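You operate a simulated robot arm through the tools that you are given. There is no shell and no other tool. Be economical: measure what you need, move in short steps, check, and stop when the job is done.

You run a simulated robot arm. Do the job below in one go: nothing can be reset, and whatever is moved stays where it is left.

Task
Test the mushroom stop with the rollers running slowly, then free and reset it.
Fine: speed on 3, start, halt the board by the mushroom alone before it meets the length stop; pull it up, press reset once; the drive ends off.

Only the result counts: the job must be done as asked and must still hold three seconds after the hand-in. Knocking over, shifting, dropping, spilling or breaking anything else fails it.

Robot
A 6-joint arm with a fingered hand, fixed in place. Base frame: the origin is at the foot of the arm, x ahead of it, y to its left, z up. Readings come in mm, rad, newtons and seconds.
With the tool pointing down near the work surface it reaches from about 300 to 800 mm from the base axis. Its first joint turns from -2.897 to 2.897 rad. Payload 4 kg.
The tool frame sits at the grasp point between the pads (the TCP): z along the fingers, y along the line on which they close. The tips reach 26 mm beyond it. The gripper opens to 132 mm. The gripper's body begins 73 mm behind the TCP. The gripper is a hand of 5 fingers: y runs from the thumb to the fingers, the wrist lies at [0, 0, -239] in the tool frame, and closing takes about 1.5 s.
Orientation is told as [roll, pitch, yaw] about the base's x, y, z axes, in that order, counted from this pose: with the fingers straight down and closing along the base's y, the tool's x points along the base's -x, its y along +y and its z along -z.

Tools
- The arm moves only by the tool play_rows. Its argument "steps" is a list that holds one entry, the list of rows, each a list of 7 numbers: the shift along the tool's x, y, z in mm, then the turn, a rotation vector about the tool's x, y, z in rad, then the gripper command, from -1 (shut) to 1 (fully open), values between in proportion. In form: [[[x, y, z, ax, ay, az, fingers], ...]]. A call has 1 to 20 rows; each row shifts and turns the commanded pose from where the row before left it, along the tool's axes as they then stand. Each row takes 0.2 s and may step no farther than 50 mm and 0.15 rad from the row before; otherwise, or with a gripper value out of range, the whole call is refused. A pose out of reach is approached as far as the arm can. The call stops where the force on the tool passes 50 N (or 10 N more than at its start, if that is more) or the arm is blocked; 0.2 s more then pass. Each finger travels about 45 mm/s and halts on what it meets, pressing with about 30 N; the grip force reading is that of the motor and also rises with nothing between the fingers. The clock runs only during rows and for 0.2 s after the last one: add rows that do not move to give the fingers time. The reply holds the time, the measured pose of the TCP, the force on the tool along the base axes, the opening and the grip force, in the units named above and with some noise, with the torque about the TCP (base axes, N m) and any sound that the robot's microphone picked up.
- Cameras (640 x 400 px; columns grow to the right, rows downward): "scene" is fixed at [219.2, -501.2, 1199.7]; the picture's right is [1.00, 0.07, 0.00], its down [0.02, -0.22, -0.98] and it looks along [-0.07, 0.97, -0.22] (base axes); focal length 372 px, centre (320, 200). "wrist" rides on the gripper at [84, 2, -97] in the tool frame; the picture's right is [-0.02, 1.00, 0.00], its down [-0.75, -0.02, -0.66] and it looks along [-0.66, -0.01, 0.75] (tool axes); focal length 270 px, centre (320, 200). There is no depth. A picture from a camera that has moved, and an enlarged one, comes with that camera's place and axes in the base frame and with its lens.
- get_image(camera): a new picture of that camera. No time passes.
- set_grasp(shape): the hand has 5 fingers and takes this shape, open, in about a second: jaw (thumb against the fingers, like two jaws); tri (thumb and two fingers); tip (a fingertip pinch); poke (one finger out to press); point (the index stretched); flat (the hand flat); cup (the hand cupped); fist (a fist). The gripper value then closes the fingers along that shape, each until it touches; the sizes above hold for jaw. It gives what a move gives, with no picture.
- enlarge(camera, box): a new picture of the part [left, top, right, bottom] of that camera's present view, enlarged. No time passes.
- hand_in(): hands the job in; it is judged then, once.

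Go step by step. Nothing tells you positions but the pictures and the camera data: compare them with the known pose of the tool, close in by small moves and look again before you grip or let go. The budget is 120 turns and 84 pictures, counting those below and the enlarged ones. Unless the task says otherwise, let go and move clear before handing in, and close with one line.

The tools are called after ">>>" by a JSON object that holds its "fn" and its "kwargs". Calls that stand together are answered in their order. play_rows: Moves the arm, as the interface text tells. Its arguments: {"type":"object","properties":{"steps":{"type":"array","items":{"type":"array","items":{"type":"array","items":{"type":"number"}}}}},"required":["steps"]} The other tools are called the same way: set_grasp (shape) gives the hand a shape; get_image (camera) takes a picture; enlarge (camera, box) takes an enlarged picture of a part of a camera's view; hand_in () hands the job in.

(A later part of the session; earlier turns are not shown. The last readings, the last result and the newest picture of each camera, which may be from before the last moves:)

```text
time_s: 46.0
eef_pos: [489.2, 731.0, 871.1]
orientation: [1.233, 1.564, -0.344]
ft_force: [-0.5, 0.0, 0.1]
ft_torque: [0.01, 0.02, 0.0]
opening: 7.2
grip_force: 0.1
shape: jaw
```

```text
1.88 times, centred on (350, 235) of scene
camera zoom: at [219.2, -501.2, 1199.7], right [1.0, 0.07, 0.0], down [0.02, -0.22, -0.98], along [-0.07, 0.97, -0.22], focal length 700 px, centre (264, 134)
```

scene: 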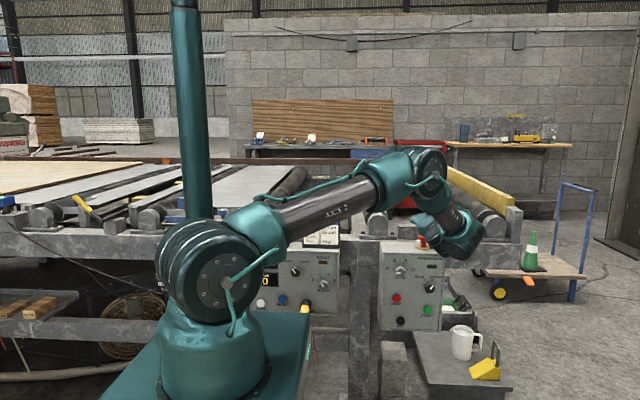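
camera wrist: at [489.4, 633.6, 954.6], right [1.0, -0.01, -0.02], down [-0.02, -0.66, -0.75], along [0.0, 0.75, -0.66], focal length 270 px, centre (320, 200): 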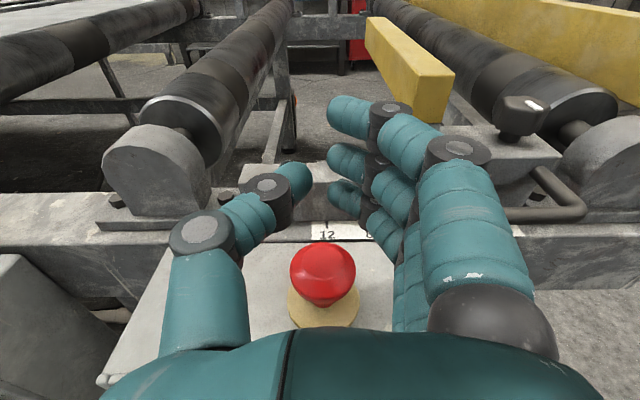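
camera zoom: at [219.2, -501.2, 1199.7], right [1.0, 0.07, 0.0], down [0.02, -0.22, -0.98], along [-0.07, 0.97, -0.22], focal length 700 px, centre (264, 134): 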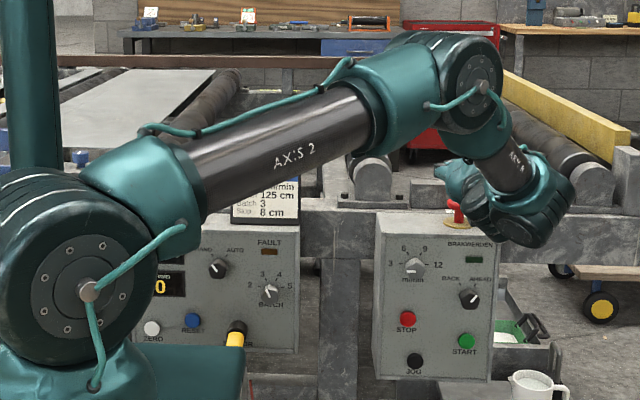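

Speed is on 3, direction AHEAD, and the drive lamp is dark. I'll return in front of START.

>>> {"fn": "play_rows", "kwargs": {"steps": [[[0, 0, -40, 0, 0, 0, -0.9], [0, 0, -40, 0, 0, 0, -0.9], [-15, 0, -20, 0, 0, 0, -0.9], [-43, 2, 0, 0, 0, 0, -0.9], [-43, 2, 0, 0, 0, 0, -0.9], [-43, 2, 0, 0, 0, 0, -0.9], [-43, 2, 0, 0, 0, 0, -0.9], [-43, 2, 0, 0, 0, 0, -0.9], [-43, 2, 0, 0, 0, 0, -0.9], [-44, 2, 0, 0, 0, 0, -0.9], [0, 0, 10, 0, 0, 0, -0.9], [0, 0, 10, 0, 0, 0, -0.9], [0, 0, 0, 0, 0, 0, -0.9]]]}}

>>> {"fn": "get_image", "kwargs": {"camera": "wrist"}}

```text
time_s: 48.8
eef_pos: [505.6, 646.8, 552.2]
orientation: [1.231, 1.566, -0.346]
ft_force: [1.2, -0.3, 0.7]
ft_torque: [-0.02, 0.01, 0.0]
opening: 7.4
grip_force: 0.1
shape: jaw
```

```text
44 pictures are left
camera wrist: at [505.0, 550.3, 635.7], right [1.0, -0.01, -0.02], down [-0.02, -0.66, -0.75], along [0.0, 0.75, -0.66], focal length 270 px, centre (320, 200)
```

wrist: 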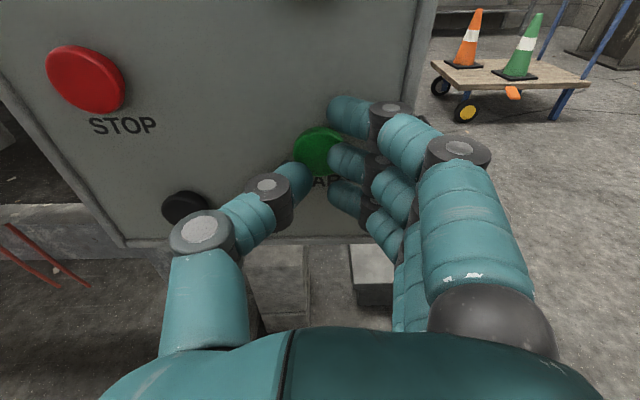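

Everything lines up on the button. I'll press forward in small steps.

>>> {"fn": "play_rows", "kwargs": {"steps": [[[3, -4, 3, 0, 0, 0, -0.9], [0, 0, 3, 0, 0, 0, -0.9], [0, 0, 3, 0, 0, 0, -0.9], [0, 0, 3, 0, 0, 0, -0.9]]]}}

>>> {"fn": "enlarge", "kwargs": {"camera": "scene", "box": [180, 140, 520, 330]}}

```text
time_s: 49.8
eef_pos: [500.7, 658.6, 553.8]
orientation: [1.24, 1.566, -0.338]
ft_force: [4.1, -15.4, 0.6]
ft_torque: [0.05, -0.02, -0.23]
opening: 7.6
grip_force: 0.0
shape: jaw
heard: click
```

```text
1.88 times, centred on (350, 235) of scene
camera zoom: at [219.2, -501.2, 1199.7], right [1.0, 0.07, 0.0], down [0.02, -0.22, -0.98], along [-0.07, 0.97, -0.22], focal length 700 px, centre (264, 134)
```

zoom: 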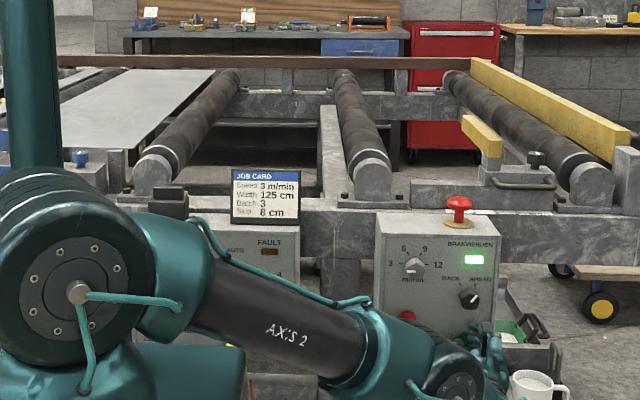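

A click, and the drive lamp is lit: the rollers are running. Now straight up, over the mushroom and down onto it.

>>> {"fn": "play_rows", "kwargs": {"steps": [[[0, 0, -32, 0, 0, 0, -0.9], [45, -2, 0, 0, 0, 0, -0.9], [45, -2, 0, 0, 0, 0, -0.9], [45, -2, 0, 0, 0, 0, -0.9], [45, -2, 0, 0, 0, 0, -0.9], [45, -2, 0, 0, 0, 0, -0.9], [45, -1, 0, 0, 0, 0, -0.9], [45, 0, 20, 0, 0, 0, -0.9], [0, 0, 45, 0, 0, 0, -0.9], [0, 0, 44, 0, 0, 0, -0.9], [-10, 0, 0, 0, 0, 0, -0.9], [-10, 0, 0, 0, 0, 0, -0.9], [-8, 0, 0, 0, 0, 0, -0.9], [-8, 0, 0, 0, 0, 0, -0.9], [-8, 0, 0, 0, 0, 0, -0.9], [-8, 0, 0, 0, 0, 0, -0.9]]]}}

>>> {"fn": "enlarge", "kwargs": {"camera": "scene", "box": [180, 140, 520, 330]}}

>>> {"fn": "get_image", "kwargs": {"camera": "wrist"}}

```text
time_s: 53.1
eef_pos: [492.5, 738.9, 835.7]
orientation: [2.517, 1.543, 0.937]
ft_force: [-0.2, -5.4, 11.8]
ft_torque: [-0.06, -0.13, -0.05]
opening: 7.3
grip_force: 0.0
shape: jaw
stopped in row 16: the force on the tool passed its limit at 57 N (the readings are from after the stop); the commanded pose is now the measured one
```

```text
1.88 times, centred on (350, 235) of scene
camera zoom: at [219.2, -501.2, 1199.7], right [1.0, 0.07, 0.0], down [0.02, -0.22, -0.98], along [-0.07, 0.97, -0.22], focal length 700 px, centre (264, 134)
```

zoom: 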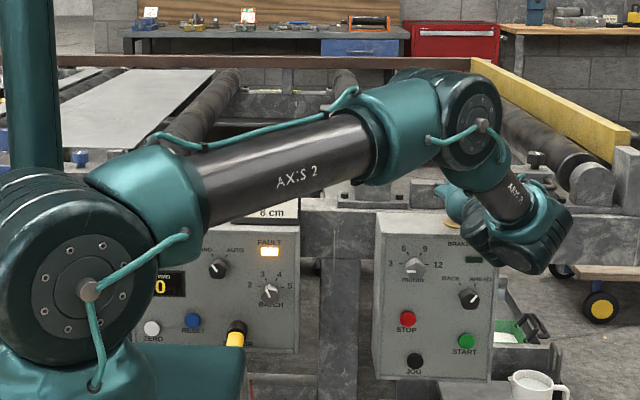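

```text
41 pictures are left
camera wrist: at [491.7, 640.3, 917.0], right [1.0, -0.01, 0.0], down [-0.01, -0.64, -0.77], along [0.0, 0.77, -0.64], focal length 270 px, centre (320, 200)
```

wrist: 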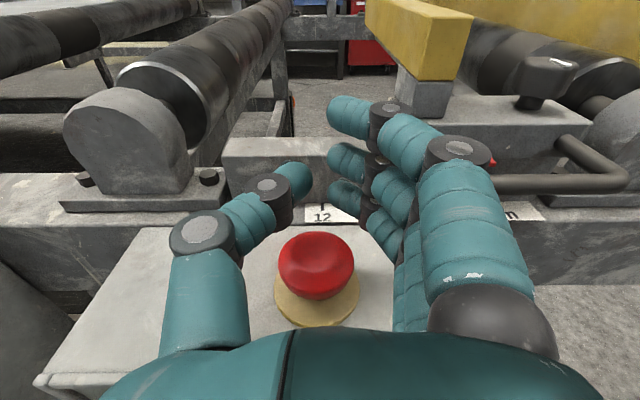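

The drive lamp is off and FAULT is lit, so the mushroom latched. I'll check the board itself.

>>> {"fn": "get_image", "kwargs": {"camera": "scene"}}

>>> {"fn": "enlarge", "kwargs": {"camera": "scene", "box": [0, 130, 330, 250]}}

```text
40 pictures are left
```

scene: 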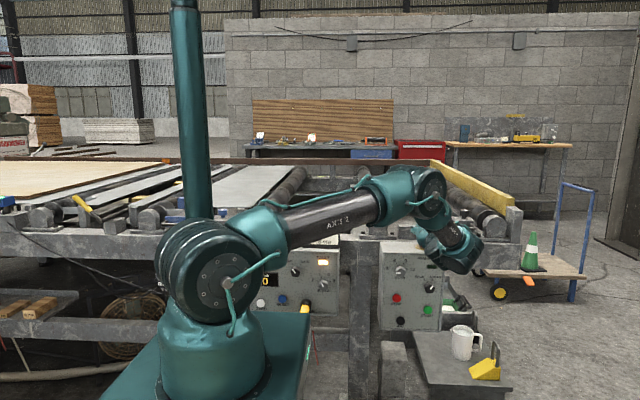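

```text
1.94 times, centred on (165, 190) of scene
camera zoom: at [219.2, -501.2, 1199.7], right [1.0, 0.07, 0.0], down [0.02, -0.22, -0.98], along [-0.07, 0.97, -0.22], focal length 722 px, centre (621, 219)
```

zoom: 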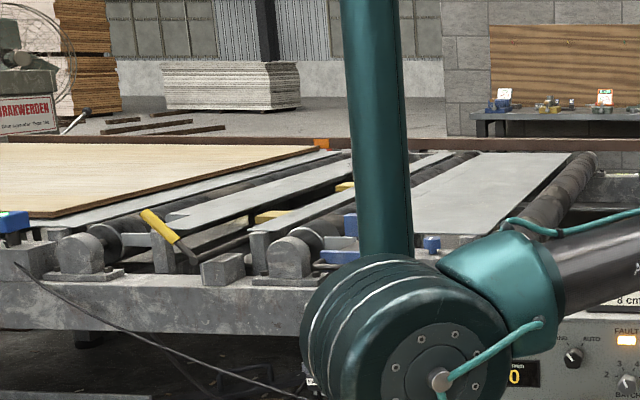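

The wood board moved right and was halted by the mushroom, which is now pressed about 10 mm. I'll raise, retreat and set tri to grip the cap from the front.

>>> {"fn": "play_rows", "kwargs": {"steps": [[[25, 0, 0, 0, 0, 0, -0.9], [25, 0, 0, 0, 0, 0, -0.9], [0, 0, -40, 0, 0, 0, -0.9], [0, 0, -40, 0, 0, 0, -0.9], [0, 0, -40, 0, 0, 0, -0.9], [0, 0, 0, 0, 0, 0, -0.9]]]}}

>>> {"fn": "set_grasp", "kwargs": {"shape": "tri"}}

>>> {"fn": "play_rows", "kwargs": {"steps": [[[-10, 0, 0, 0, 0, 0, 0.1], [-10, 0, 0, 0, 0, 0, 0.1], [-10, 0, 0, 0, 0, 0, 0.1], [-10, 0, 0, 0, 0, 0, 0.1], [0, 0, 0, 0, 0, 0, 0.1]]]}}

>>> {"fn": "get_image", "kwargs": {"camera": "wrist"}}

>>> {"fn": "enlarge", "kwargs": {"camera": "scene", "box": [380, 190, 540, 310]}}

```text
time_s: 54.5
eef_pos: [488.5, 617.9, 880.3]
orientation: [2.48, 1.549, 0.901]
ft_force: [-0.3, -0.7, -1.1]
ft_torque: [0.01, -0.03, 0.02]
opening: 6.8
grip_force: 0.2
shape: jaw
```

```text
time_s: 55.4
eef_pos: [488.5, 618.3, 880.2]
orientation: [2.478, 1.548, 0.899]
ft_force: [0.6, -0.1, -0.5]
ft_torque: [0.02, -0.01, 0.04]
opening: 131.9
grip_force: 0.0
shape: tri
```

```text
time_s: 56.6
eef_pos: [490.8, 617.5, 840.9]
orientation: [2.492, 1.547, 0.913]
ft_force: [0.0, 0.3, -0.2]
ft_torque: [-0.02, 0.0, -0.01]
opening: 73.3
grip_force: 0.0
shape: tri
```

```text
38 pictures are left
camera wrist: at [490.0, 521.0, 922.6], right [1.0, -0.01, -0.01], down [-0.01, -0.64, -0.76], along [0.0, 0.76, -0.64], focal length 270 px, centre (320, 200)
```

wrist: 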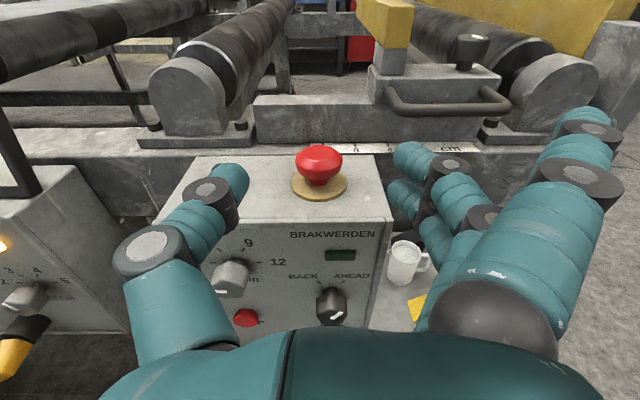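

```text
3.33 times, centred on (460, 250) of scene
camera zoom: at [219.2, -501.2, 1199.7], right [1.0, 0.07, 0.0], down [0.02, -0.22, -0.98], along [-0.07, 0.97, -0.22], focal length 1240 px, centre (-147, 33)
```

zoom: 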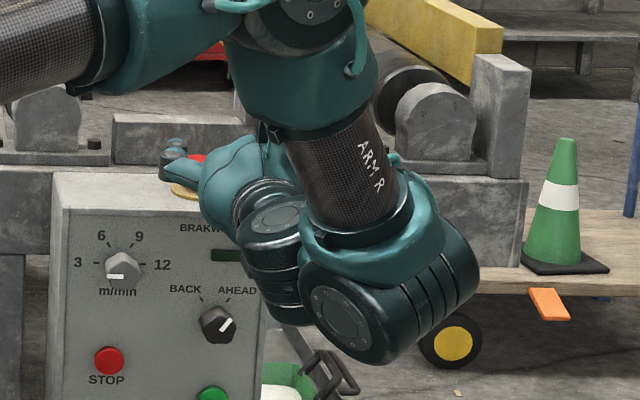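

The pressed cap is at about (489, 739, 786). I'll drop to z≈790, then advance part way and check.

>>> {"fn": "play_rows", "kwargs": {"steps": [[[-17, 0, 0, 0, 0, 0, 0.1], [-17, 0, 0, 0, 0, 0, 0.1], [-16, 0, 20, 0, 0, 0, 0.1], [0, 0, 20, 0, 0, 0, 0.1], [0, 0, 20, 0, 0, 0, 0.1], [0, 0, 10, 0, 0, 0, 0.1], [0, 0, 0, 0, 0, 0, 0.1]]]}}

>>> {"fn": "get_image", "kwargs": {"camera": "wrist"}}

```text
time_s: 58.2
eef_pos: [494.0, 689.9, 791.7]
orientation: [2.476, 1.548, 0.897]
ft_force: [1.0, 0.1, -0.2]
ft_torque: [0.0, -0.04, -0.03]
opening: 73.3
grip_force: 0.1
shape: tri
```

```text
36 pictures are left
camera wrist: at [492.8, 591.0, 873.4], right [1.0, -0.01, -0.01], down [-0.01, -0.64, -0.76], along [0.0, 0.76, -0.64], focal length 270 px, centre (320, 200)
```

wrist: 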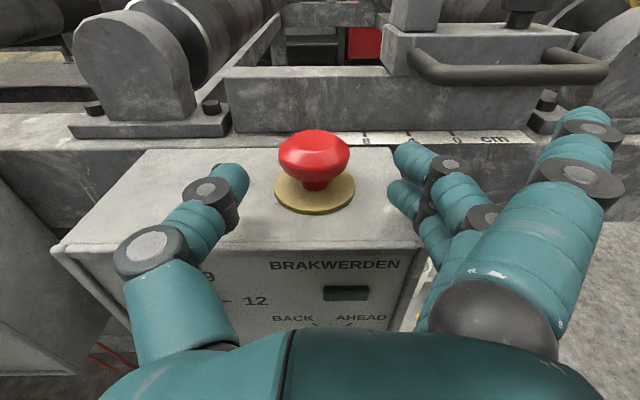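

Good clearance. I'll shift 4 mm left, advance 36 mm and look before closing.

>>> {"fn": "play_rows", "kwargs": {"steps": [[[0, -4, 12, 0, 0, 0, 0.1], [0, 0, 12, 0, 0, 0, 0.1], [0, 0, 12, 0, 0, 0, 0.1], [0, 0, 0, 0, 0, 0, -0.3], [0, 0, 0, 0, 0, 0, -0.3], [0, 0, 0, 0, 0, 0, -0.3]]]}}

>>> {"fn": "get_image", "kwargs": {"camera": "wrist"}}

```text
time_s: 59.6
eef_pos: [489.7, 724.3, 792.6]
orientation: [2.477, 1.548, 0.898]
ft_force: [1.0, -6.1, -1.6]
ft_torque: [-0.18, -0.02, -0.36]
opening: 47.0
grip_force: 0.1
shape: tri
```

```text
35 pictures are left
camera wrist: at [488.3, 626.8, 874.0], right [1.0, -0.01, -0.01], down [-0.01, -0.64, -0.76], along [0.0, 0.76, -0.64], focal length 270 px, centre (320, 200)
```

wrist: 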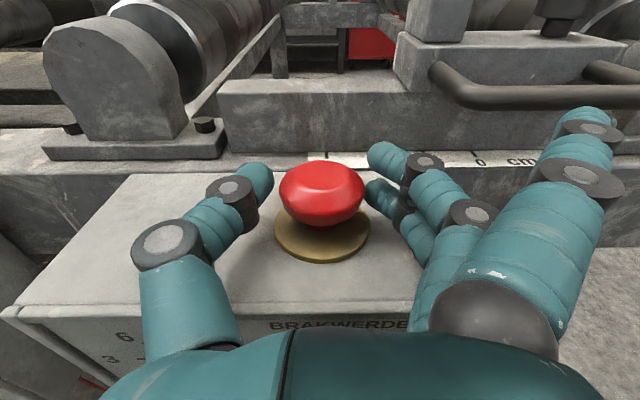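

The fingers straddle the cap. I'll close firmly.

>>> {"fn": "play_rows", "kwargs": {"steps": [[[0, 0, 0, 0, 0, 0, -1], [0, 0, 0, 0, 0, 0, -1], [0, 0, 0, 0, 0, 0, -1], [0, 0, 0, 0, 0, 0, -1], [0, 0, 0, 0, 0, 0, -1]]]}}

>>> {"fn": "get_image", "kwargs": {"camera": "wrist"}}

```text
time_s: 60.8
eef_pos: [487.6, 725.5, 791.7]
orientation: [2.486, 1.549, 0.908]
ft_force: [-5.7, -2.9, 0.6]
ft_torque: [-0.16, -0.23, -0.19]
opening: 24.0
grip_force: 29.5
shape: tri
```

```text
34 pictures are left
camera wrist: at [487.2, 627.4, 874.2], right [1.0, -0.01, -0.01], down [-0.01, -0.64, -0.76], along [0.0, 0.76, -0.64], focal length 270 px, centre (320, 200)
```

wrist: 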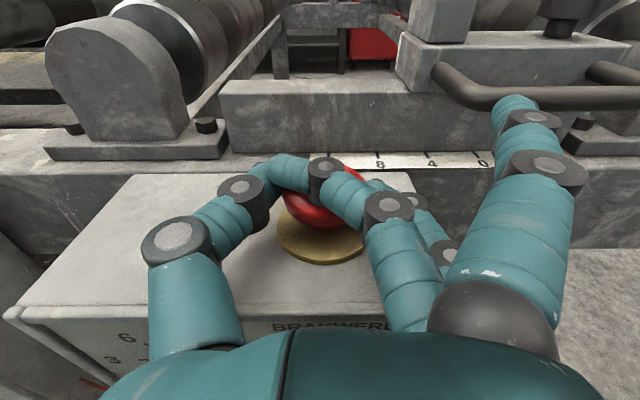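

The ring finger and thumb hold the cap while the middle finger lies over it. I'll pull up slowly.

>>> {"fn": "play_rows", "kwargs": {"steps": [[[4, 0, 0, 0, 0, 0, -1], [4, 0, 0, 0, 0, 0, -1], [4, 0, 0, 0, 0, 0, -1], [4, 0, 0, 0, 0, 0, -1], [4, 0, 0, 0, 0, 0, -1]]]}}

>>> {"fn": "get_image", "kwargs": {"camera": "wrist"}}

```text
time_s: 62.0
eef_pos: [486.8, 725.2, 807.9]
orientation: [2.363, 1.555, 0.783]
ft_force: [-9.4, 6.6, -25.0]
ft_torque: [-0.37, -0.24, 0.11]
opening: 24.1
grip_force: 29.8
shape: tri
```

```text
33 pictures are left
camera wrist: at [487.0, 627.7, 890.9], right [1.0, -0.01, -0.01], down [-0.01, -0.65, -0.76], along [0.0, 0.76, -0.65], focal length 270 px, centre (320, 200)
```

wrist: 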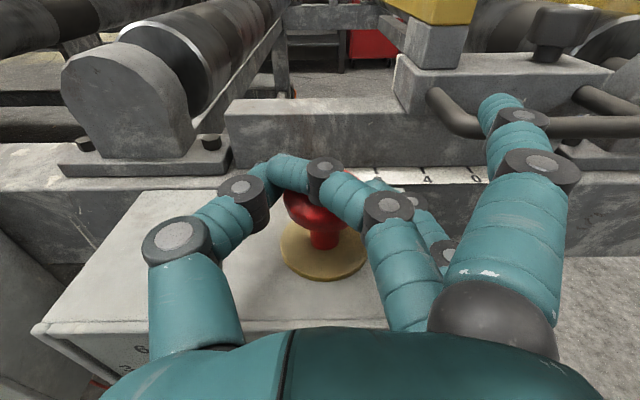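

The cap rose with the hand and now resists at 25 N, probably at its top. I'll ease 4 mm further, then release and check.

>>> {"fn": "play_rows", "kwargs": {"steps": [[[3, 0, 0, 0, 0, 0, -1], [0, 0, 0, 0, 0, 0, -1], [-6, 0, 0, 0, 0, 0, -1], [0, 0, 0, 0, 0, 0, -0.3], [0, 0, 0, 0, 0, 0, 0.1], [0, 0, 0, 0, 0, 0, 0.1], [0, 0, 0, 0, 0, 0, 0.1], [0, 0, 0, 0, 0, 0, 0.1]]]}}

>>> {"fn": "get_image", "kwargs": {"camera": "wrist"}}

```text
time_s: 63.8
eef_pos: [487.9, 725.9, 811.0]
orientation: [2.5, 1.546, 0.921]
ft_force: [-11.3, 0.6, 18.1]
ft_torque: [0.28, -0.26, 0.22]
opening: 63.5
grip_force: 0.1
shape: tri
```

```text
32 pictures are left
camera wrist: at [486.9, 627.1, 893.1], right [1.0, -0.01, -0.01], down [-0.01, -0.64, -0.77], along [0.0, 0.77, -0.64], focal length 270 px, centre (320, 200)
```

wrist: 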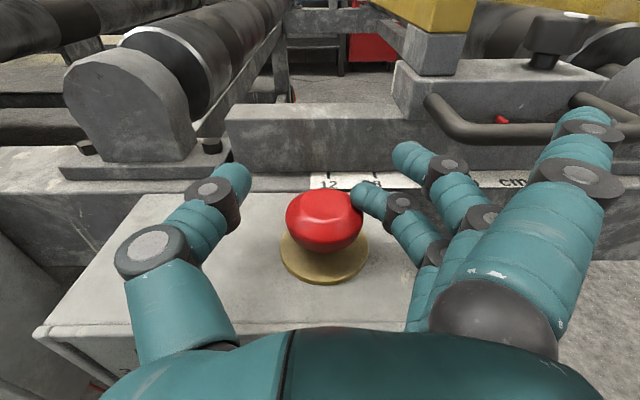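

One finger seems to rest on the cap and push it. I'll raise the hand clear and check the mushroom.

>>> {"fn": "play_rows", "kwargs": {"steps": [[[8, 0, 0, 0, 0, 0, 0.4], [8, 0, 0, 0, 0, 0, 0.4], [8, 0, 0, 0, 0, 0, 0.4], [10, 0, 0, 0, 0, 0, 0.4], [10, 0, 0, 0, 0, 0, 0.4], [10, 0, 0, 0, 0, 0, 0.4], [0, 0, 0, 0, 0, 0, 0.4]]]}}

>>> {"fn": "get_image", "kwargs": {"camera": "wrist"}}

>>> {"fn": "enlarge", "kwargs": {"camera": "scene", "box": [240, 200, 460, 330]}}

```text
time_s: 65.4
eef_pos: [487.6, 724.8, 864.2]
orientation: [2.476, 1.548, 0.896]
ft_force: [-0.1, -0.2, 0.1]
ft_torque: [-0.03, 0.0, -0.02]
opening: 91.9
grip_force: 0.0
shape: tri
```

```text
31 pictures are left
camera wrist: at [486.8, 626.6, 946.0], right [1.0, -0.01, -0.01], down [-0.01, -0.64, -0.76], along [0.0, 0.76, -0.64], focal length 270 px, centre (320, 200)
```

wrist: 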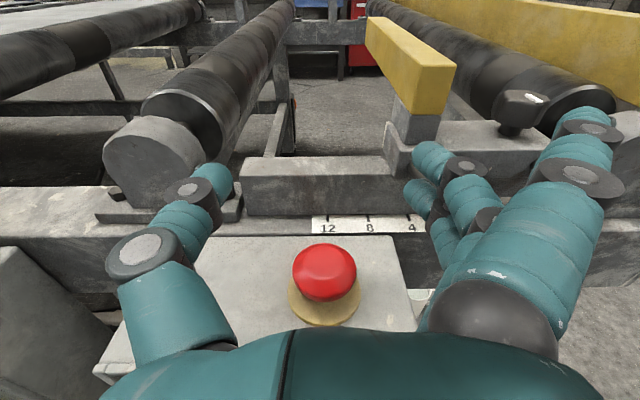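

```text
2.91 times, centred on (350, 265) of scene
camera zoom: at [219.2, -501.2, 1199.7], right [1.0, 0.07, 0.0], down [0.02, -0.22, -0.98], along [-0.07, 0.97, -0.22], focal length 1082 px, centre (233, 11)
```

zoom: 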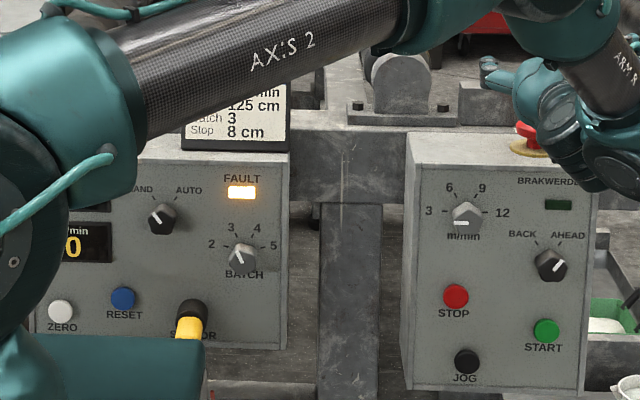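

The cap looks low still. I'll enlarge to compare with its free height.

>>> {"fn": "enlarge", "kwargs": {"camera": "scene", "box": [370, 225, 460, 335]}}

```text
3.64 times, centred on (415, 280) of scene
camera zoom: at [219.2, -501.2, 1199.7], right [1.0, 0.07, 0.0], down [0.02, -0.22, -0.98], along [-0.07, 0.97, -0.22], focal length 1353 px, centre (-26, -91)
```

zoom: 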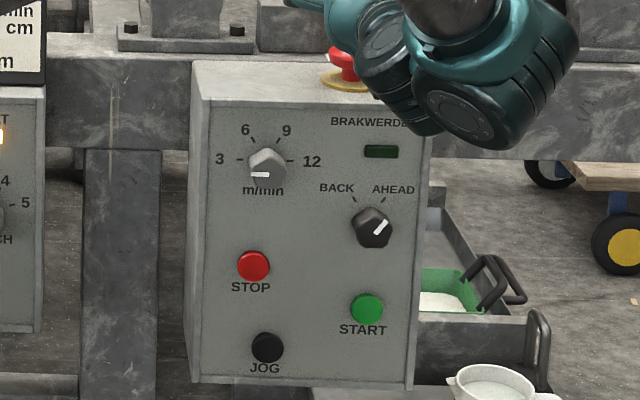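

The mushroom is down again; I probably re-pressed it when I lowered before opening. I'll repeat the grip, pull, and this time open without lowering.

>>> {"fn": "play_rows", "kwargs": {"steps": [[[0, 0, -40, 0, 0, 0, 0.1], [0, 0, -40, 0, 0, 0, 0.1], [-24, 0, 0, 0, 0, 0, 0.1], [-24, 0, 0, 0, 0, 0, 0.1], [-24, 1, 0, 0, 0, 0, 0.1], [0, 0, 20, 0, 0, 0, 0.1], [0, 0, 20, 0, 0, 0, 0.1], [0, 0, 20, 0, 0, 0, 0.1], [0, 0, 20, 0, 0, 0, 0.1], [0, 0, 0, 0, 0, 0, 0.1]]]}}

>>> {"fn": "get_image", "kwargs": {"camera": "wrist"}}

```text
time_s: 67.6
eef_pos: [490.7, 725.1, 791.7]
orientation: [2.471, 1.548, 0.892]
ft_force: [0.0, -5.7, 0.0]
ft_torque: [-0.17, 0.0, -0.29]
opening: 73.5
grip_force: 0.1
shape: tri
```

```text
28 pictures are left
camera wrist: at [490.2, 627.0, 874.3], right [1.0, -0.01, -0.01], down [-0.01, -0.65, -0.76], along [0.0, 0.76, -0.65], focal length 270 px, centre (320, 200)
```

wrist: 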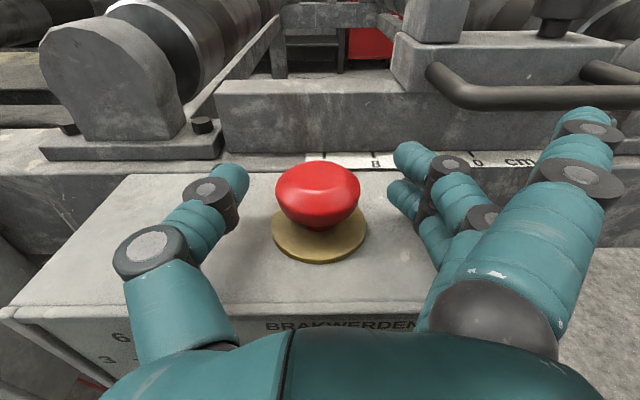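

Same geometry as before. I'll close and pull up 20 mm, holding at the top.

>>> {"fn": "play_rows", "kwargs": {"steps": [[[0, -2, 0, 0, 0, 0, -0.3], [0, 0, 0, 0, 0, 0, -1], [0, 0, 0, 0, 0, 0, -1], [0, 0, 0, 0, 0, 0, -1], [0, 0, 0, 0, 0, 0, -1], [0, 0, 0, 0, 0, 0, -1], [0, 0, 0, 0, 0, 0, -1], [4, 0, 0, 0, 0, 0, -1], [4, 0, 0, 0, 0, 0, -1], [4, 0, 0, 0, 0, 0, -1], [4, 0, 0, 0, 0, 0, -1], [0, 0, 0, 0, 0, 0, -1]]]}}

>>> {"fn": "enlarge", "kwargs": {"camera": "wrist", "box": [220, 120, 420, 300]}}

```text
time_s: 70.2
eef_pos: [486.1, 725.9, 805.9]
orientation: [2.406, 1.551, 0.829]
ft_force: [-5.9, 8.7, -14.2]
ft_torque: [-0.21, -0.21, -0.04]
opening: 23.5
grip_force: 29.4
shape: tri
```

```text
2.22 times, centred on (320, 210) of wrist
camera zoom: at [486.0, 627.9, 887.9], right [1.0, -0.01, -0.01], down [-0.01, -0.65, -0.76], along [0.0, 0.76, -0.65], focal length 601 px, centre (320, 178)
```

zoom: 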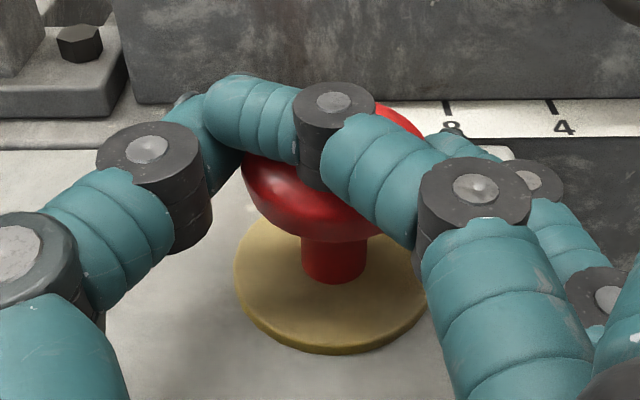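

The cap is clearly up with the stem exposed. I'll open while creeping upwards so nothing presses on it.

>>> {"fn": "play_rows", "kwargs": {"steps": [[[2, 0, 0, 0, 0, 0, -0.6], [2, 0, 0, 0, 0, 0, -0.3], [3, 0, 0, 0, 0, 0, 0.1], [3, 0, 0, 0, 0, 0, 0.4], [4, 0, 0, 0, 0, 0, 0.4], [4, 0, 0, 0, 0, 0, 0.4], [10, 0, 0, 0, 0, 0, 0.4], [15, 0, 0, 0, 0, 0, 0.4], [20, 0, 0, 0, 0, 0, 0.4], [0, 0, 0, 0, 0, 0, 0.4]]]}}

>>> {"fn": "enlarge", "kwargs": {"camera": "wrist", "box": [220, 180, 420, 360]}}

>>> {"fn": "enlarge", "kwargs": {"camera": "scene", "box": [370, 225, 460, 335]}}

```text
time_s: 72.4
eef_pos: [485.8, 724.4, 869.4]
orientation: [2.48, 1.548, 0.902]
ft_force: [-0.8, 0.0, -0.4]
ft_torque: [0.02, -0.04, -0.03]
opening: 91.9
grip_force: 0.1
shape: tri
```

```text
2.22 times, centred on (320, 270) of wrist
camera zoom: at [485.0, 626.0, 952.0], right [1.0, -0.01, -0.01], down [-0.01, -0.64, -0.76], along [0.0, 0.76, -0.64], focal length 601 px, centre (320, 44)
```

zoom: 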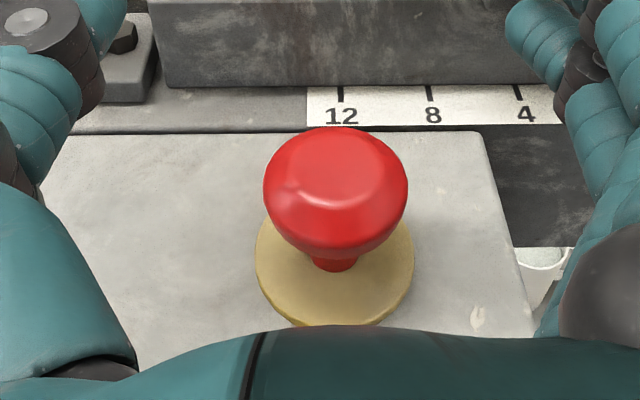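

```text
3.64 times, centred on (415, 280) of scene
camera zoom: at [219.2, -501.2, 1199.7], right [1.0, 0.07, 0.0], down [0.02, -0.22, -0.98], along [-0.07, 0.97, -0.22], focal length 1353 px, centre (-26, -91)
```

zoom: 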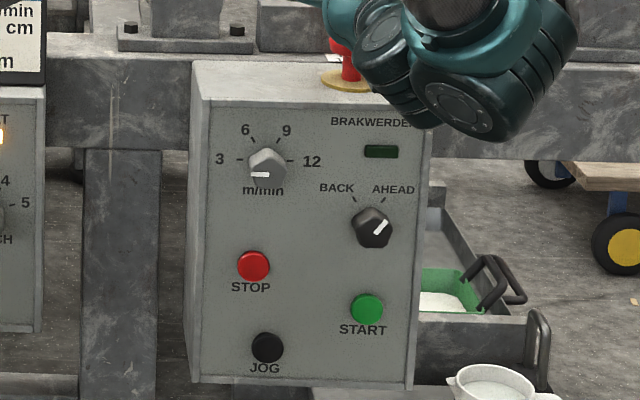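

The mushroom is up and free, and the drive lamp is off. RESET is at about (0, 690, 569); I'll retreat and spin the hand −90° so the finger bulk points up, away from the sensor plug.

>>> {"fn": "play_rows", "kwargs": {"steps": [[[5, 0, -40, 0, 0, 0, 0.4], [0, 0, -45, 0, 0, 0, 0.4], [0, 0, 0, 0, 0, -0.1428, 0.4], [0, 0, 0, 0, 0, -0.1428, 0.4], [0, 0, 0, 0, 0, -0.1428, 0.4], [0, 0, 0, 0, 0, -0.1428, 0.4], [0, 0, 0, 0, 0, -0.1428, 0.4], [0, 0, 0, 0, 0, -0.1428, 0.4], [0, 0, 0, 0, 0, -0.1428, 0.4], [0, 0, 0, 0, 0, -0.1428, 0.4], [0, 0, 0, 0, 0, -0.1428, 0.4], [0, 0, 0, 0, 0, -0.1428, 0.4], [0, 0, 0, 0, 0, -0.1428, 0.4], [0, 0, 0, 0, 0, 0, 0.4]]]}}

>>> {"fn": "set_grasp", "kwargs": {"shape": "jaw"}}

```text
time_s: 75.4
eef_pos: [484.9, 639.6, 874.0]
orientation: [1.586, -0.015, -0.011]
ft_force: [0.6, 0.9, -0.3]
ft_torque: [0.0, -0.02, 0.03]
opening: 91.8
grip_force: 0.1
shape: tri
```

```text
time_s: 76.3
eef_pos: [485.9, 639.7, 874.7]
orientation: [1.588, -0.015, -0.009]
ft_force: [0.2, -0.8, 0.3]
ft_torque: [0.0, -0.02, 0.02]
opening: 132.0
grip_force: 0.1
shape: jaw
```

The spin is done. I'll move left at this height with the hand closing.

>>> {"fn": "play_rows", "kwargs": {"steps": [[[43, 0, 0, 0, 0, 0, -0.9], [43, 0, 0, 0, 0, 0, -0.9], [43, 0, 0, 0, 0, 0, -0.9], [43, 0, 0, 0, 0, 0, -0.9], [43, 0, 0, 0, 0, 0, -0.9], [43, 0, 0, 0, 0, 0, -0.9], [43, 0, 0, 0, 0, 0, -0.9], [43, 0, 0, 0, 0, 0, -0.9], [43, 0, 0, 0, 0, 0, -0.9], [43, 0, 0, 0, 0, 0, -0.9], [43, 0, 0, 0, 0, 0, -0.9], [0, 0, 0, 0, 0, 0, -0.9]]]}}

>>> {"fn": "get_image", "kwargs": {"camera": "wrist"}}

>>> {"fn": "get_image", "kwargs": {"camera": "scene"}}

```text
time_s: 78.9
eef_pos: [35.6, 711.5, 897.7]
orientation: [1.584, -0.014, -0.01]
ft_force: [0.2, 0.3, 0.1]
ft_torque: [0.01, -0.02, -0.01]
opening: 6.9
grip_force: 0.1
shape: jaw
out of reach, approached as far as the arm can: row 4, 5, 6, 7, 8, 9, 10
```

```text
24 pictures are left
camera wrist: at [-50.1, 615.8, 895.4], right [0.01, -0.01, 1.0], down [0.75, -0.66, -0.01], along [0.66, 0.75, 0.01], focal length 270 px, centre (320, 200)
```

wrist: 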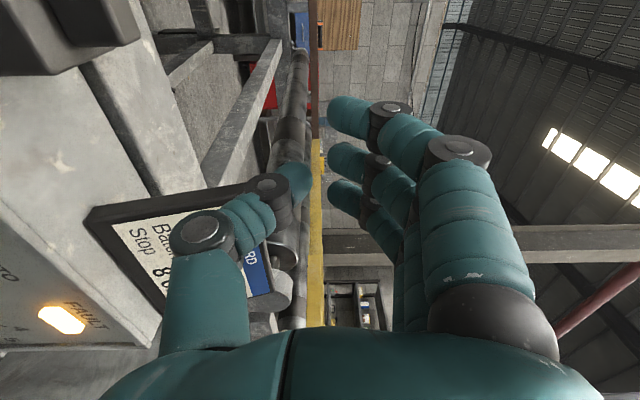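

```text
23 pictures are left
```

scene: 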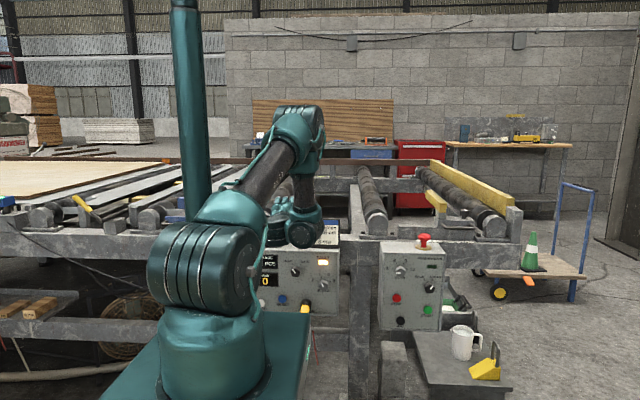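

The arm hits an inner reach limit with a level hand here, and I'm near the job card. I'll lift, tilt the hand 45° down and pull back before spinning.

>>> {"fn": "play_rows", "kwargs": {"steps": [[[0, 30, 0, 0, 0, 0, -0.9], [0, 30, 0, 0, 0, 0, -0.9], [0, 0, 0, 0.131, 0, 0, -0.9], [0, 0, 0, 0.131, 0, 0, -0.9], [0, 0, 0, 0.131, 0, 0, -0.9], [0, 0, 0, 0.131, 0, 0, -0.9], [0, 0, 0, 0.131, 0, 0, -0.9], [0, 0, 0, 0.131, 0, 0, -0.9], [0, -28, -28, 0, 0, 0, -0.9], [0, -28, -28, 0, 0, 0, -0.9], [0, -14, -14, 0, 0, 0, -0.9], [0, 0, 0, 0, 0, 0, -0.9]]]}}

```text
time_s: 81.5
eef_pos: [37.3, 609.7, 955.6]
orientation: [0.8, -0.014, -0.009]
ft_force: [-0.2, -0.3, -0.3]
ft_torque: [0.02, -0.01, 0.0]
opening: 7.0
grip_force: 0.2
shape: jaw
```

Clear and reachable with the tilt. I'll spin back +90° so the camera is above, and shift left.

>>> {"fn": "play_rows", "kwargs": {"steps": [[[0, 0, 0, 0, 0, 0.1428, -0.9], [0, 0, 0, 0, 0, 0.1428, -0.9], [0, 0, 0, 0, 0, 0.1428, -0.9], [0, 0, 0, 0, 0, 0.1428, -0.9], [0, 0, 0, 0, 0, 0.1428, -0.9], [0, 0, 0, 0, 0, 0.1428, -0.9], [0, 0, 0, 0, 0, 0.1428, -0.9], [0, 0, 0, 0, 0, 0.1428, -0.9], [0, 0, 0, 0, 0, 0.1428, -0.9], [0, 0, 0, 0, 0, 0.1428, -0.9], [0, 0, 0, 0, 0, 0.1428, -0.9], [-10, -31, -10, 0, 0, 0, -0.9], [0, -31, 0, 0, 0, 0, -0.9], [-31, 0, 31, 0, 0, 0, -0.9], [-31, 0, 31, 0, 0, 0, -0.9], [-31, 0, 31, 0, 0, 0, -0.9], [0, 0, 0, 0, 0, 0, -0.9]]]}}

>>> {"fn": "get_image", "kwargs": {"camera": "wrist"}}

```text
time_s: 84.8
eef_pos: [45.6, 610.7, 969.6]
orientation: [-0.027, 0.989, -1.72]
ft_force: [0.9, -0.5, 0.1]
ft_torque: [0.0, 0.0, 0.0]
opening: 6.8
grip_force: 0.0
shape: jaw
stopped in row 16: the arm was blocked; the commanded pose is now the measured one
```

```text
22 pictures are left
camera wrist: at [44.2, 576.7, 1092.5], right [0.99, -0.14, -0.03], down [-0.14, -0.95, -0.27], along [0.01, 0.27, -0.96], focal length 270 px, centre (320, 200)
```

wrist: 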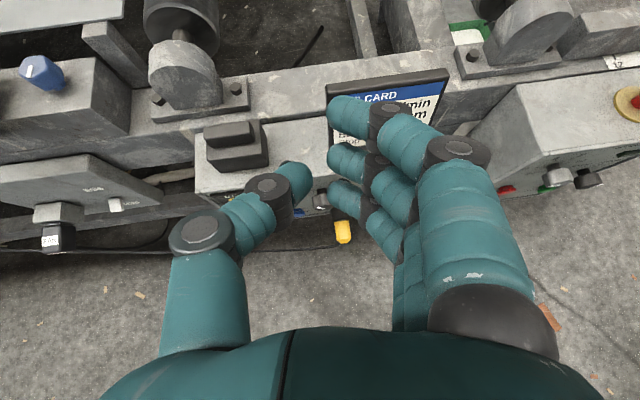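

The arm reports it is blocked without any force. I'll look at the whole arm.

>>> {"fn": "get_image", "kwargs": {"camera": "scene"}}

```text
21 pictures are left
```

scene: 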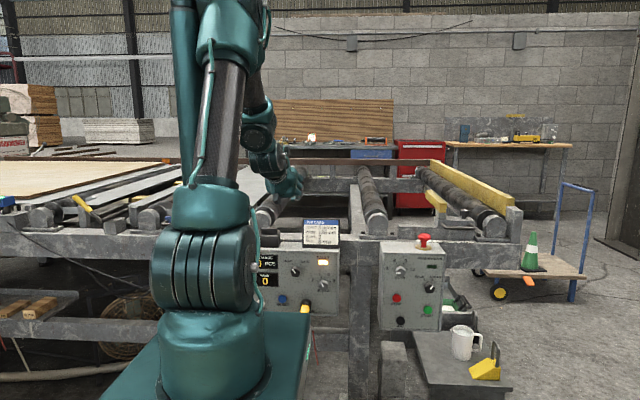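

The tall teal post beside the arm may be what blocks moves to the left in this posture. I'll spin back to the previous orientation, which worked, and plan to press RESET with a knuckle from there.

>>> {"fn": "play_rows", "kwargs": {"steps": [[[0, 15, 0, 0, 0, -0.1428, -0.9], [0, 0, 0, 0, 0, -0.1428, -0.9], [0, 0, 0, 0, 0, -0.1428, -0.9], [0, 0, 0, 0, 0, -0.1428, -0.9], [0, 0, 0, 0, 0, -0.1428, -0.9], [0, 0, 0, 0, 0, -0.1428, -0.9], [0, 0, 0, 0, 0, -0.1428, -0.9], [0, 0, 0, 0, 0, -0.1428, -0.9], [0, 0, 0, 0, 0, -0.1428, -0.9], [0, 0, 0, 0, 0, -0.1428, -0.9], [0, 0, 0, 0, 0, -0.1428, -0.9], [0, 0, 0, 0, 0, 0, -0.9]]]}}

```text
time_s: 87.5
eef_pos: [57.9, 610.6, 969.9]
orientation: [0.991, 0.014, -0.122]
ft_force: [0.1, 1.2, -0.7]
ft_torque: [0.01, -0.03, -0.02]
opening: 6.8
grip_force: 0.0
shape: jaw
```

Now I'll straighten the yaw, set the tilt back to 45° and descend in front of the left box at x≈58.

>>> {"fn": "play_rows", "kwargs": {"steps": [[[0, 0, 0, 0.1, 0.051, -0.034, -0.9], [0, 0, 0, 0.09, 0.051, -0.034, -0.9], [0, -7, -7, 0, 0, 0, -0.9], [0, -31.5, 31, 0, 0, 0, -0.9], [0, -31.5, 31, 0, 0, 0, -0.9], [0, -31.5, 31, 0, 0, 0, -0.9], [0, -31.5, 31, 0, 0, 0, -0.9], [0, -31.5, 31, 0, 0, 0, -0.9], [0, -31.5, 31, 0, 0, 0, -0.9], [0, 0, 0, 0, 0, 0, -0.9]]]}}

>>> {"fn": "get_image", "kwargs": {"camera": "wrist"}}

>>> {"fn": "get_image", "kwargs": {"camera": "scene"}}

```text
time_s: 89.7
eef_pos: [50.7, 604.1, 703.0]
orientation: [0.803, 0.026, -0.001]
ft_force: [0.4, -0.1, 0.0]
ft_torque: [-0.02, -0.03, 0.02]
opening: 6.9
grip_force: 0.0
shape: jaw
```

```text
20 pictures are left
camera wrist: at [-33.0, 535.1, 773.2], right [0.04, 0.7, 0.72], down [0.76, -0.49, 0.43], along [0.64, 0.53, -0.55], focal length 270 px, centre (320, 200)
```

wrist: 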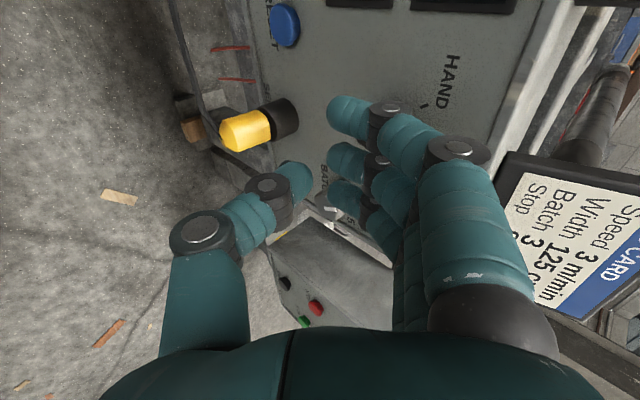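

```text
19 pictures are left
```

scene: 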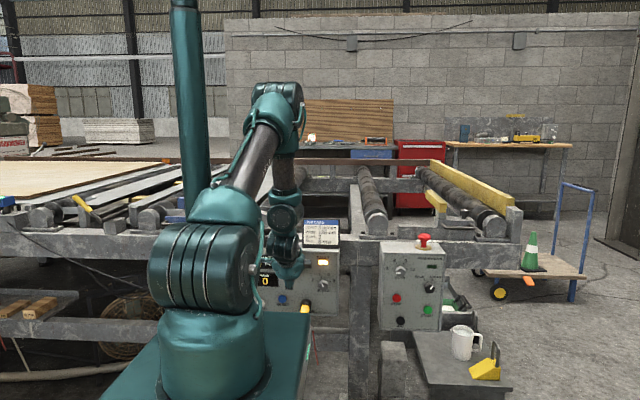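

This posture works, and RESET and the sensor plug are both visible. I'll shift left to x≈8, then lower to z≈610.

>>> {"fn": "play_rows", "kwargs": {"steps": [[[22, 0, 0, 0, 0, 0, -0.9], [21, 0, 0, 0, 0, 0, -0.9], [0, -22, 22, 0, 0, 0, -0.9], [0, -22, 22, 0, 0, 0, -0.9], [0, -21, 21, 0, 0, 0, -0.9], [0, 0, 0, 0, 0, 0, -0.9], [0, 0, 0, 0, 0, 0, -0.9]]]}}

>>> {"fn": "get_image", "kwargs": {"camera": "wrist"}}

>>> {"fn": "enlarge", "kwargs": {"camera": "scene", "box": [230, 210, 350, 320]}}

```text
time_s: 91.2
eef_pos: [5.4, 604.8, 612.8]
orientation: [0.801, 0.026, -0.002]
ft_force: [-0.1, -0.6, -0.1]
ft_torque: [-0.02, -0.01, 0.01]
opening: 6.7
grip_force: 0.0
shape: jaw
```

```text
18 pictures are left
camera wrist: at [-78.3, 535.7, 682.1], right [0.04, 0.7, 0.72], down [0.76, -0.48, 0.43], along [0.65, 0.53, -0.55], focal length 270 px, centre (320, 200)
```

wrist: 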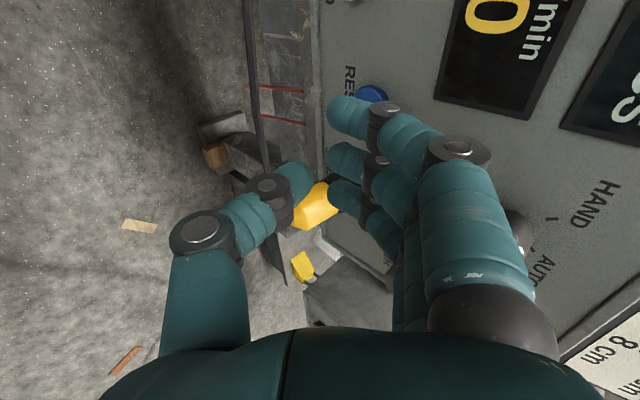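

```text
3.64 times, centred on (290, 265) of scene
camera zoom: at [219.2, -501.2, 1199.7], right [1.0, 0.07, 0.0], down [0.02, -0.22, -0.98], along [-0.07, 0.97, -0.22], focal length 1353 px, centre (429, -36)
```

zoom: 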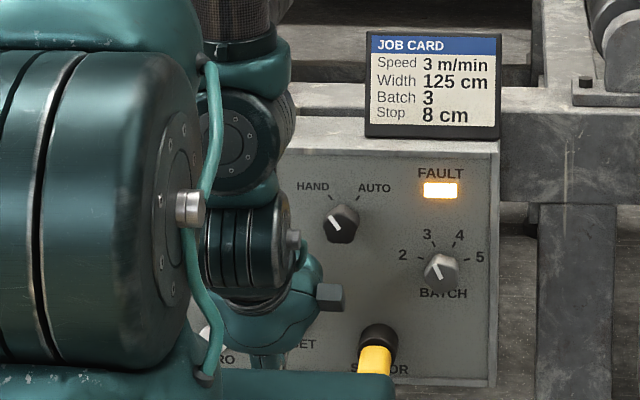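

RESET is at about (−3, 690, 574). I'll lower to z≈568 at x≈−1 so the middle knuckle faces it and the last finger stays left of the sensor plug.

>>> {"fn": "play_rows", "kwargs": {"steps": [[[6, 0, 0, 0, 0, 0, -0.9], [0, -16, 15.5, 0, 0, 0, -0.9], [0, -16, 15.5, 0, 0, 0, -0.9], [0, 0, 0, 0, 0, 0, -0.9]]]}}

>>> {"fn": "get_image", "kwargs": {"camera": "wrist"}}

```text
time_s: 92.2
eef_pos: [-2.4, 603.4, 569.7]
orientation: [0.802, 0.027, -0.002]
ft_force: [0.3, 0.9, 0.1]
ft_torque: [-0.03, 0.01, -0.05]
opening: 6.7
grip_force: 0.1
shape: jaw
```

```text
16 pictures are left
camera wrist: at [-84.9, 535.0, 638.4], right [0.04, 0.7, 0.72], down [0.76, -0.49, 0.43], along [0.64, 0.53, -0.55], focal length 270 px, centre (320, 200)
```

wrist: 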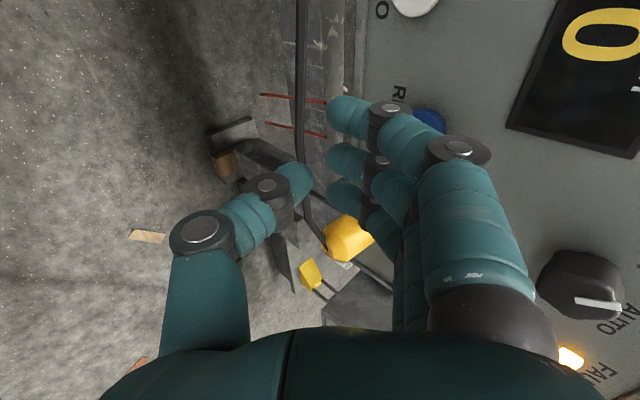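

The approach is clear of the HAND/AUTO knob and the sensor. I'll advance towards the panel in small steps and stop at the click.

>>> {"fn": "play_rows", "kwargs": {"steps": [[[0, 5.6, 5.6, 0, 0, 0, -0.9], [0, 5.6, 5.6, 0, 0, 0, -0.9], [0, 2.2, 2.2, 0, 0, 0, -0.9], [0, 2.2, 2.2, 0, 0, 0, -0.9]]]}}

>>> {"fn": "get_image", "kwargs": {"camera": "wrist"}}

```text
time_s: 93.2
eef_pos: [0.3, 626.4, 571.2]
orientation: [0.801, 0.026, -0.002]
ft_force: [0.1, 0.4, -0.6]
ft_torque: [0.02, 0.0, -0.03]
opening: 6.9
grip_force: 0.1
shape: jaw
```

```text
15 pictures are left
camera wrist: at [-84.0, 557.3, 639.5], right [0.04, 0.7, 0.72], down [0.76, -0.49, 0.43], along [0.65, 0.53, -0.55], focal length 270 px, centre (320, 200)
```

wrist: 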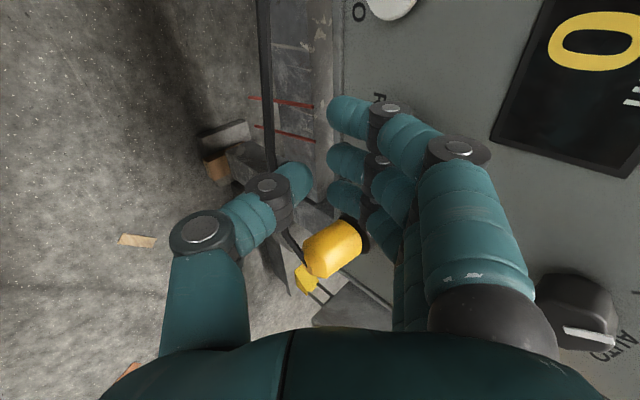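

No contact yet. I'll continue in 3 mm steps.

>>> {"fn": "play_rows", "kwargs": {"steps": [[[0, 2.1, 2.1, 0, 0, 0, -0.9], [0, 2.1, 2.1, 0, 0, 0, -0.9], [0, 2.1, 2.1, 0, 0, 0, -0.9]]]}}

```text
time_s: 94.0
eef_pos: [-2.0, 633.8, 568.5]
orientation: [0.802, 0.026, -0.002]
ft_force: [0.8, -0.3, 0.7]
ft_torque: [0.0, 0.01, -0.04]
opening: 6.9
grip_force: 0.0
shape: jaw
```

>>> {"fn": "play_rows", "kwargs": {"steps": [[[0, 2.1, 2.1, 0, 0, 0, -0.9], [0, 2.1, 2.1, 0, 0, 0, -0.9], [0, 1.4, 1.4, 0, 0, 0, -0.9]]]}}

```text
time_s: 94.8
eef_pos: [-0.1, 643.0, 570.0]
orientation: [0.801, 0.027, -0.003]
ft_force: [0.5, 0.3, -0.2]
ft_torque: [0.03, -0.02, 0.02]
opening: 7.0
grip_force: 0.0
shape: jaw
```

Still no contact at y=643. I'll keep going carefully.

>>> {"fn": "play_rows", "kwargs": {"steps": [[[0, 1.4, 1.4, 0, 0, 0, -0.9], [0, 1.4, 1.4, 0, 0, 0, -0.9], [0, 1.4, 1.4, 0, 0, 0, -0.9]]]}}

>>> {"fn": "get_image", "kwargs": {"camera": "wrist"}}

```text
time_s: 95.7
eef_pos: [-2.6, 648.5, 569.2]
orientation: [0.802, 0.027, -0.003]
ft_force: [0.2, -1.1, -0.4]
ft_torque: [0.02, 0.0, 0.01]
opening: 6.8
grip_force: 0.1
shape: jaw
```

```text
14 pictures are left
camera wrist: at [-84.4, 579.9, 639.3], right [0.04, 0.7, 0.72], down [0.76, -0.48, 0.43], along [0.65, 0.53, -0.55], focal length 270 px, centre (320, 200)
```

wrist: 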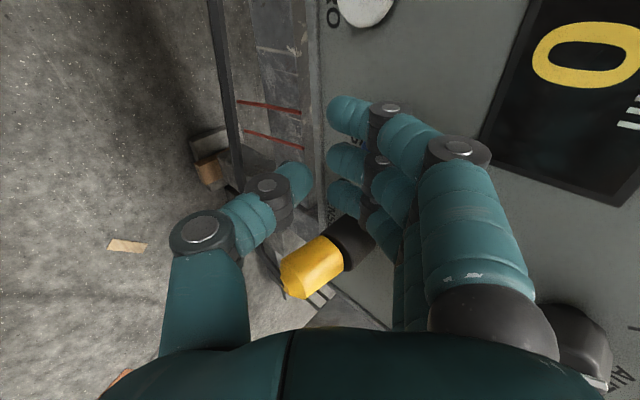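

RESET projects right behind the middle knuckle. I'll keep pressing forward.

>>> {"fn": "play_rows", "kwargs": {"steps": [[[0, 1.4, 1.4, 0, 0, 0, -0.9], [0, 1.4, 1.4, 0, 0, 0, -0.9], [0, 1.4, 1.4, 0, 0, 0, -0.9]]]}}

```text
time_s: 96.5
eef_pos: [-0.9, 653.4, 569.8]
orientation: [0.803, 0.025, -0.002]
ft_force: [-1.2, -0.4, 0.8]
ft_torque: [0.01, 0.03, 0.0]
opening: 6.7
grip_force: 0.0
shape: jaw
```

>>> {"fn": "play_rows", "kwargs": {"steps": [[[0, 1.4, 1.4, 0, 0, 0, -0.9], [0, 1.4, 1.4, 0, 0, 0, -0.9], [0, 1.4, 1.4, 0, 0, 0, -0.9]]]}}

>>> {"fn": "get_image", "kwargs": {"camera": "wrist"}}

```text
time_s: 97.2
eef_pos: [-0.3, 660.1, 570.4]
orientation: [0.803, 0.026, -0.002]
ft_force: [-0.8, 0.1, -0.6]
ft_torque: [0.0, -0.03, -0.01]
opening: 7.0
grip_force: 0.0
shape: jaw
```

```text
13 pictures are left
camera wrist: at [-83.8, 591.9, 639.8], right [0.04, 0.7, 0.72], down [0.76, -0.48, 0.43], along [0.65, 0.53, -0.55], focal length 270 px, centre (320, 200)
```

wrist: 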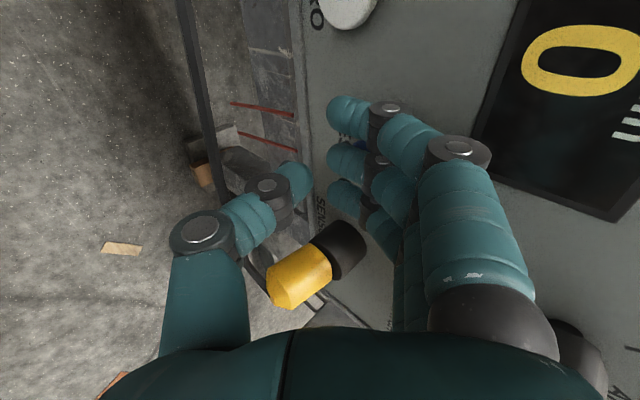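

By re-measuring ZERO from two views, the left panel is deeper than I took it (button tops at y≈706), which puts RESET at about z≈561. I'll back off 14 mm, lower 14 mm and approach again.

>>> {"fn": "play_rows", "kwargs": {"steps": [[[0, -10, -10, 0, 0, 0, -0.9], [0, -5, 5, 0, 0, 0, -0.9], [0, -5, 5, 0, 0, 0, -0.9], [0, 2.1, 2.1, 0, 0, 0, -0.9], [0, 2.1, 2.1, 0, 0, 0, -0.9], [0, 0, 0, 0, 0, 0, -0.9]]]}}

>>> {"fn": "get_image", "kwargs": {"camera": "wrist"}}

```text
time_s: 98.7
eef_pos: [-0.7, 652.0, 556.4]
orientation: [0.802, 0.027, -0.002]
ft_force: [-0.1, 0.0, 0.0]
ft_torque: [0.0, 0.0, -0.03]
opening: 7.2
grip_force: 0.1
shape: jaw
```

```text
12 pictures are left
camera wrist: at [-84.0, 584.0, 625.7], right [0.04, 0.7, 0.72], down [0.76, -0.48, 0.43], along [0.65, 0.53, -0.55], focal length 270 px, centre (320, 200)
```

wrist: 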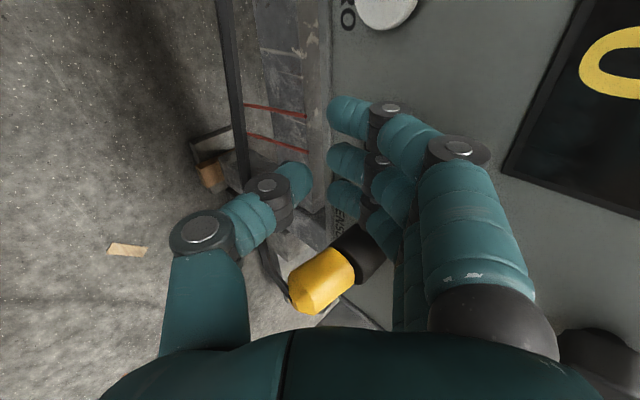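

Clear of the sensor still. I'll advance with small steps again.

>>> {"fn": "play_rows", "kwargs": {"steps": [[[0, 1.4, 1.4, 0, 0, 0, -0.9], [0, 1.4, 1.4, 0, 0, 0, -0.9], [0, 1.4, 1.4, 0, 0, 0, -0.9]]]}}

```text
time_s: 99.5
eef_pos: [-2.4, 658.1, 554.6]
orientation: [0.801, 0.025, -0.002]
ft_force: [0.4, -0.3, 0.3]
ft_torque: [0.0, -0.03, 0.0]
opening: 7.0
grip_force: 0.2
shape: jaw
```

>>> {"fn": "play_rows", "kwargs": {"steps": [[[0, 1.4, 1.4, 0, 0, 0, -0.9], [0, 1.4, 1.4, 0, 0, 0, -0.9], [0, 1.4, 1.4, 0, 0, 0, -0.9]]]}}

```text
time_s: 100.2
eef_pos: [-2.4, 663.7, 555.0]
orientation: [0.801, 0.025, -0.003]
ft_force: [0.5, 0.9, -0.3]
ft_torque: [0.0, 0.0, 0.01]
opening: 7.0
grip_force: 0.0
shape: jaw
```

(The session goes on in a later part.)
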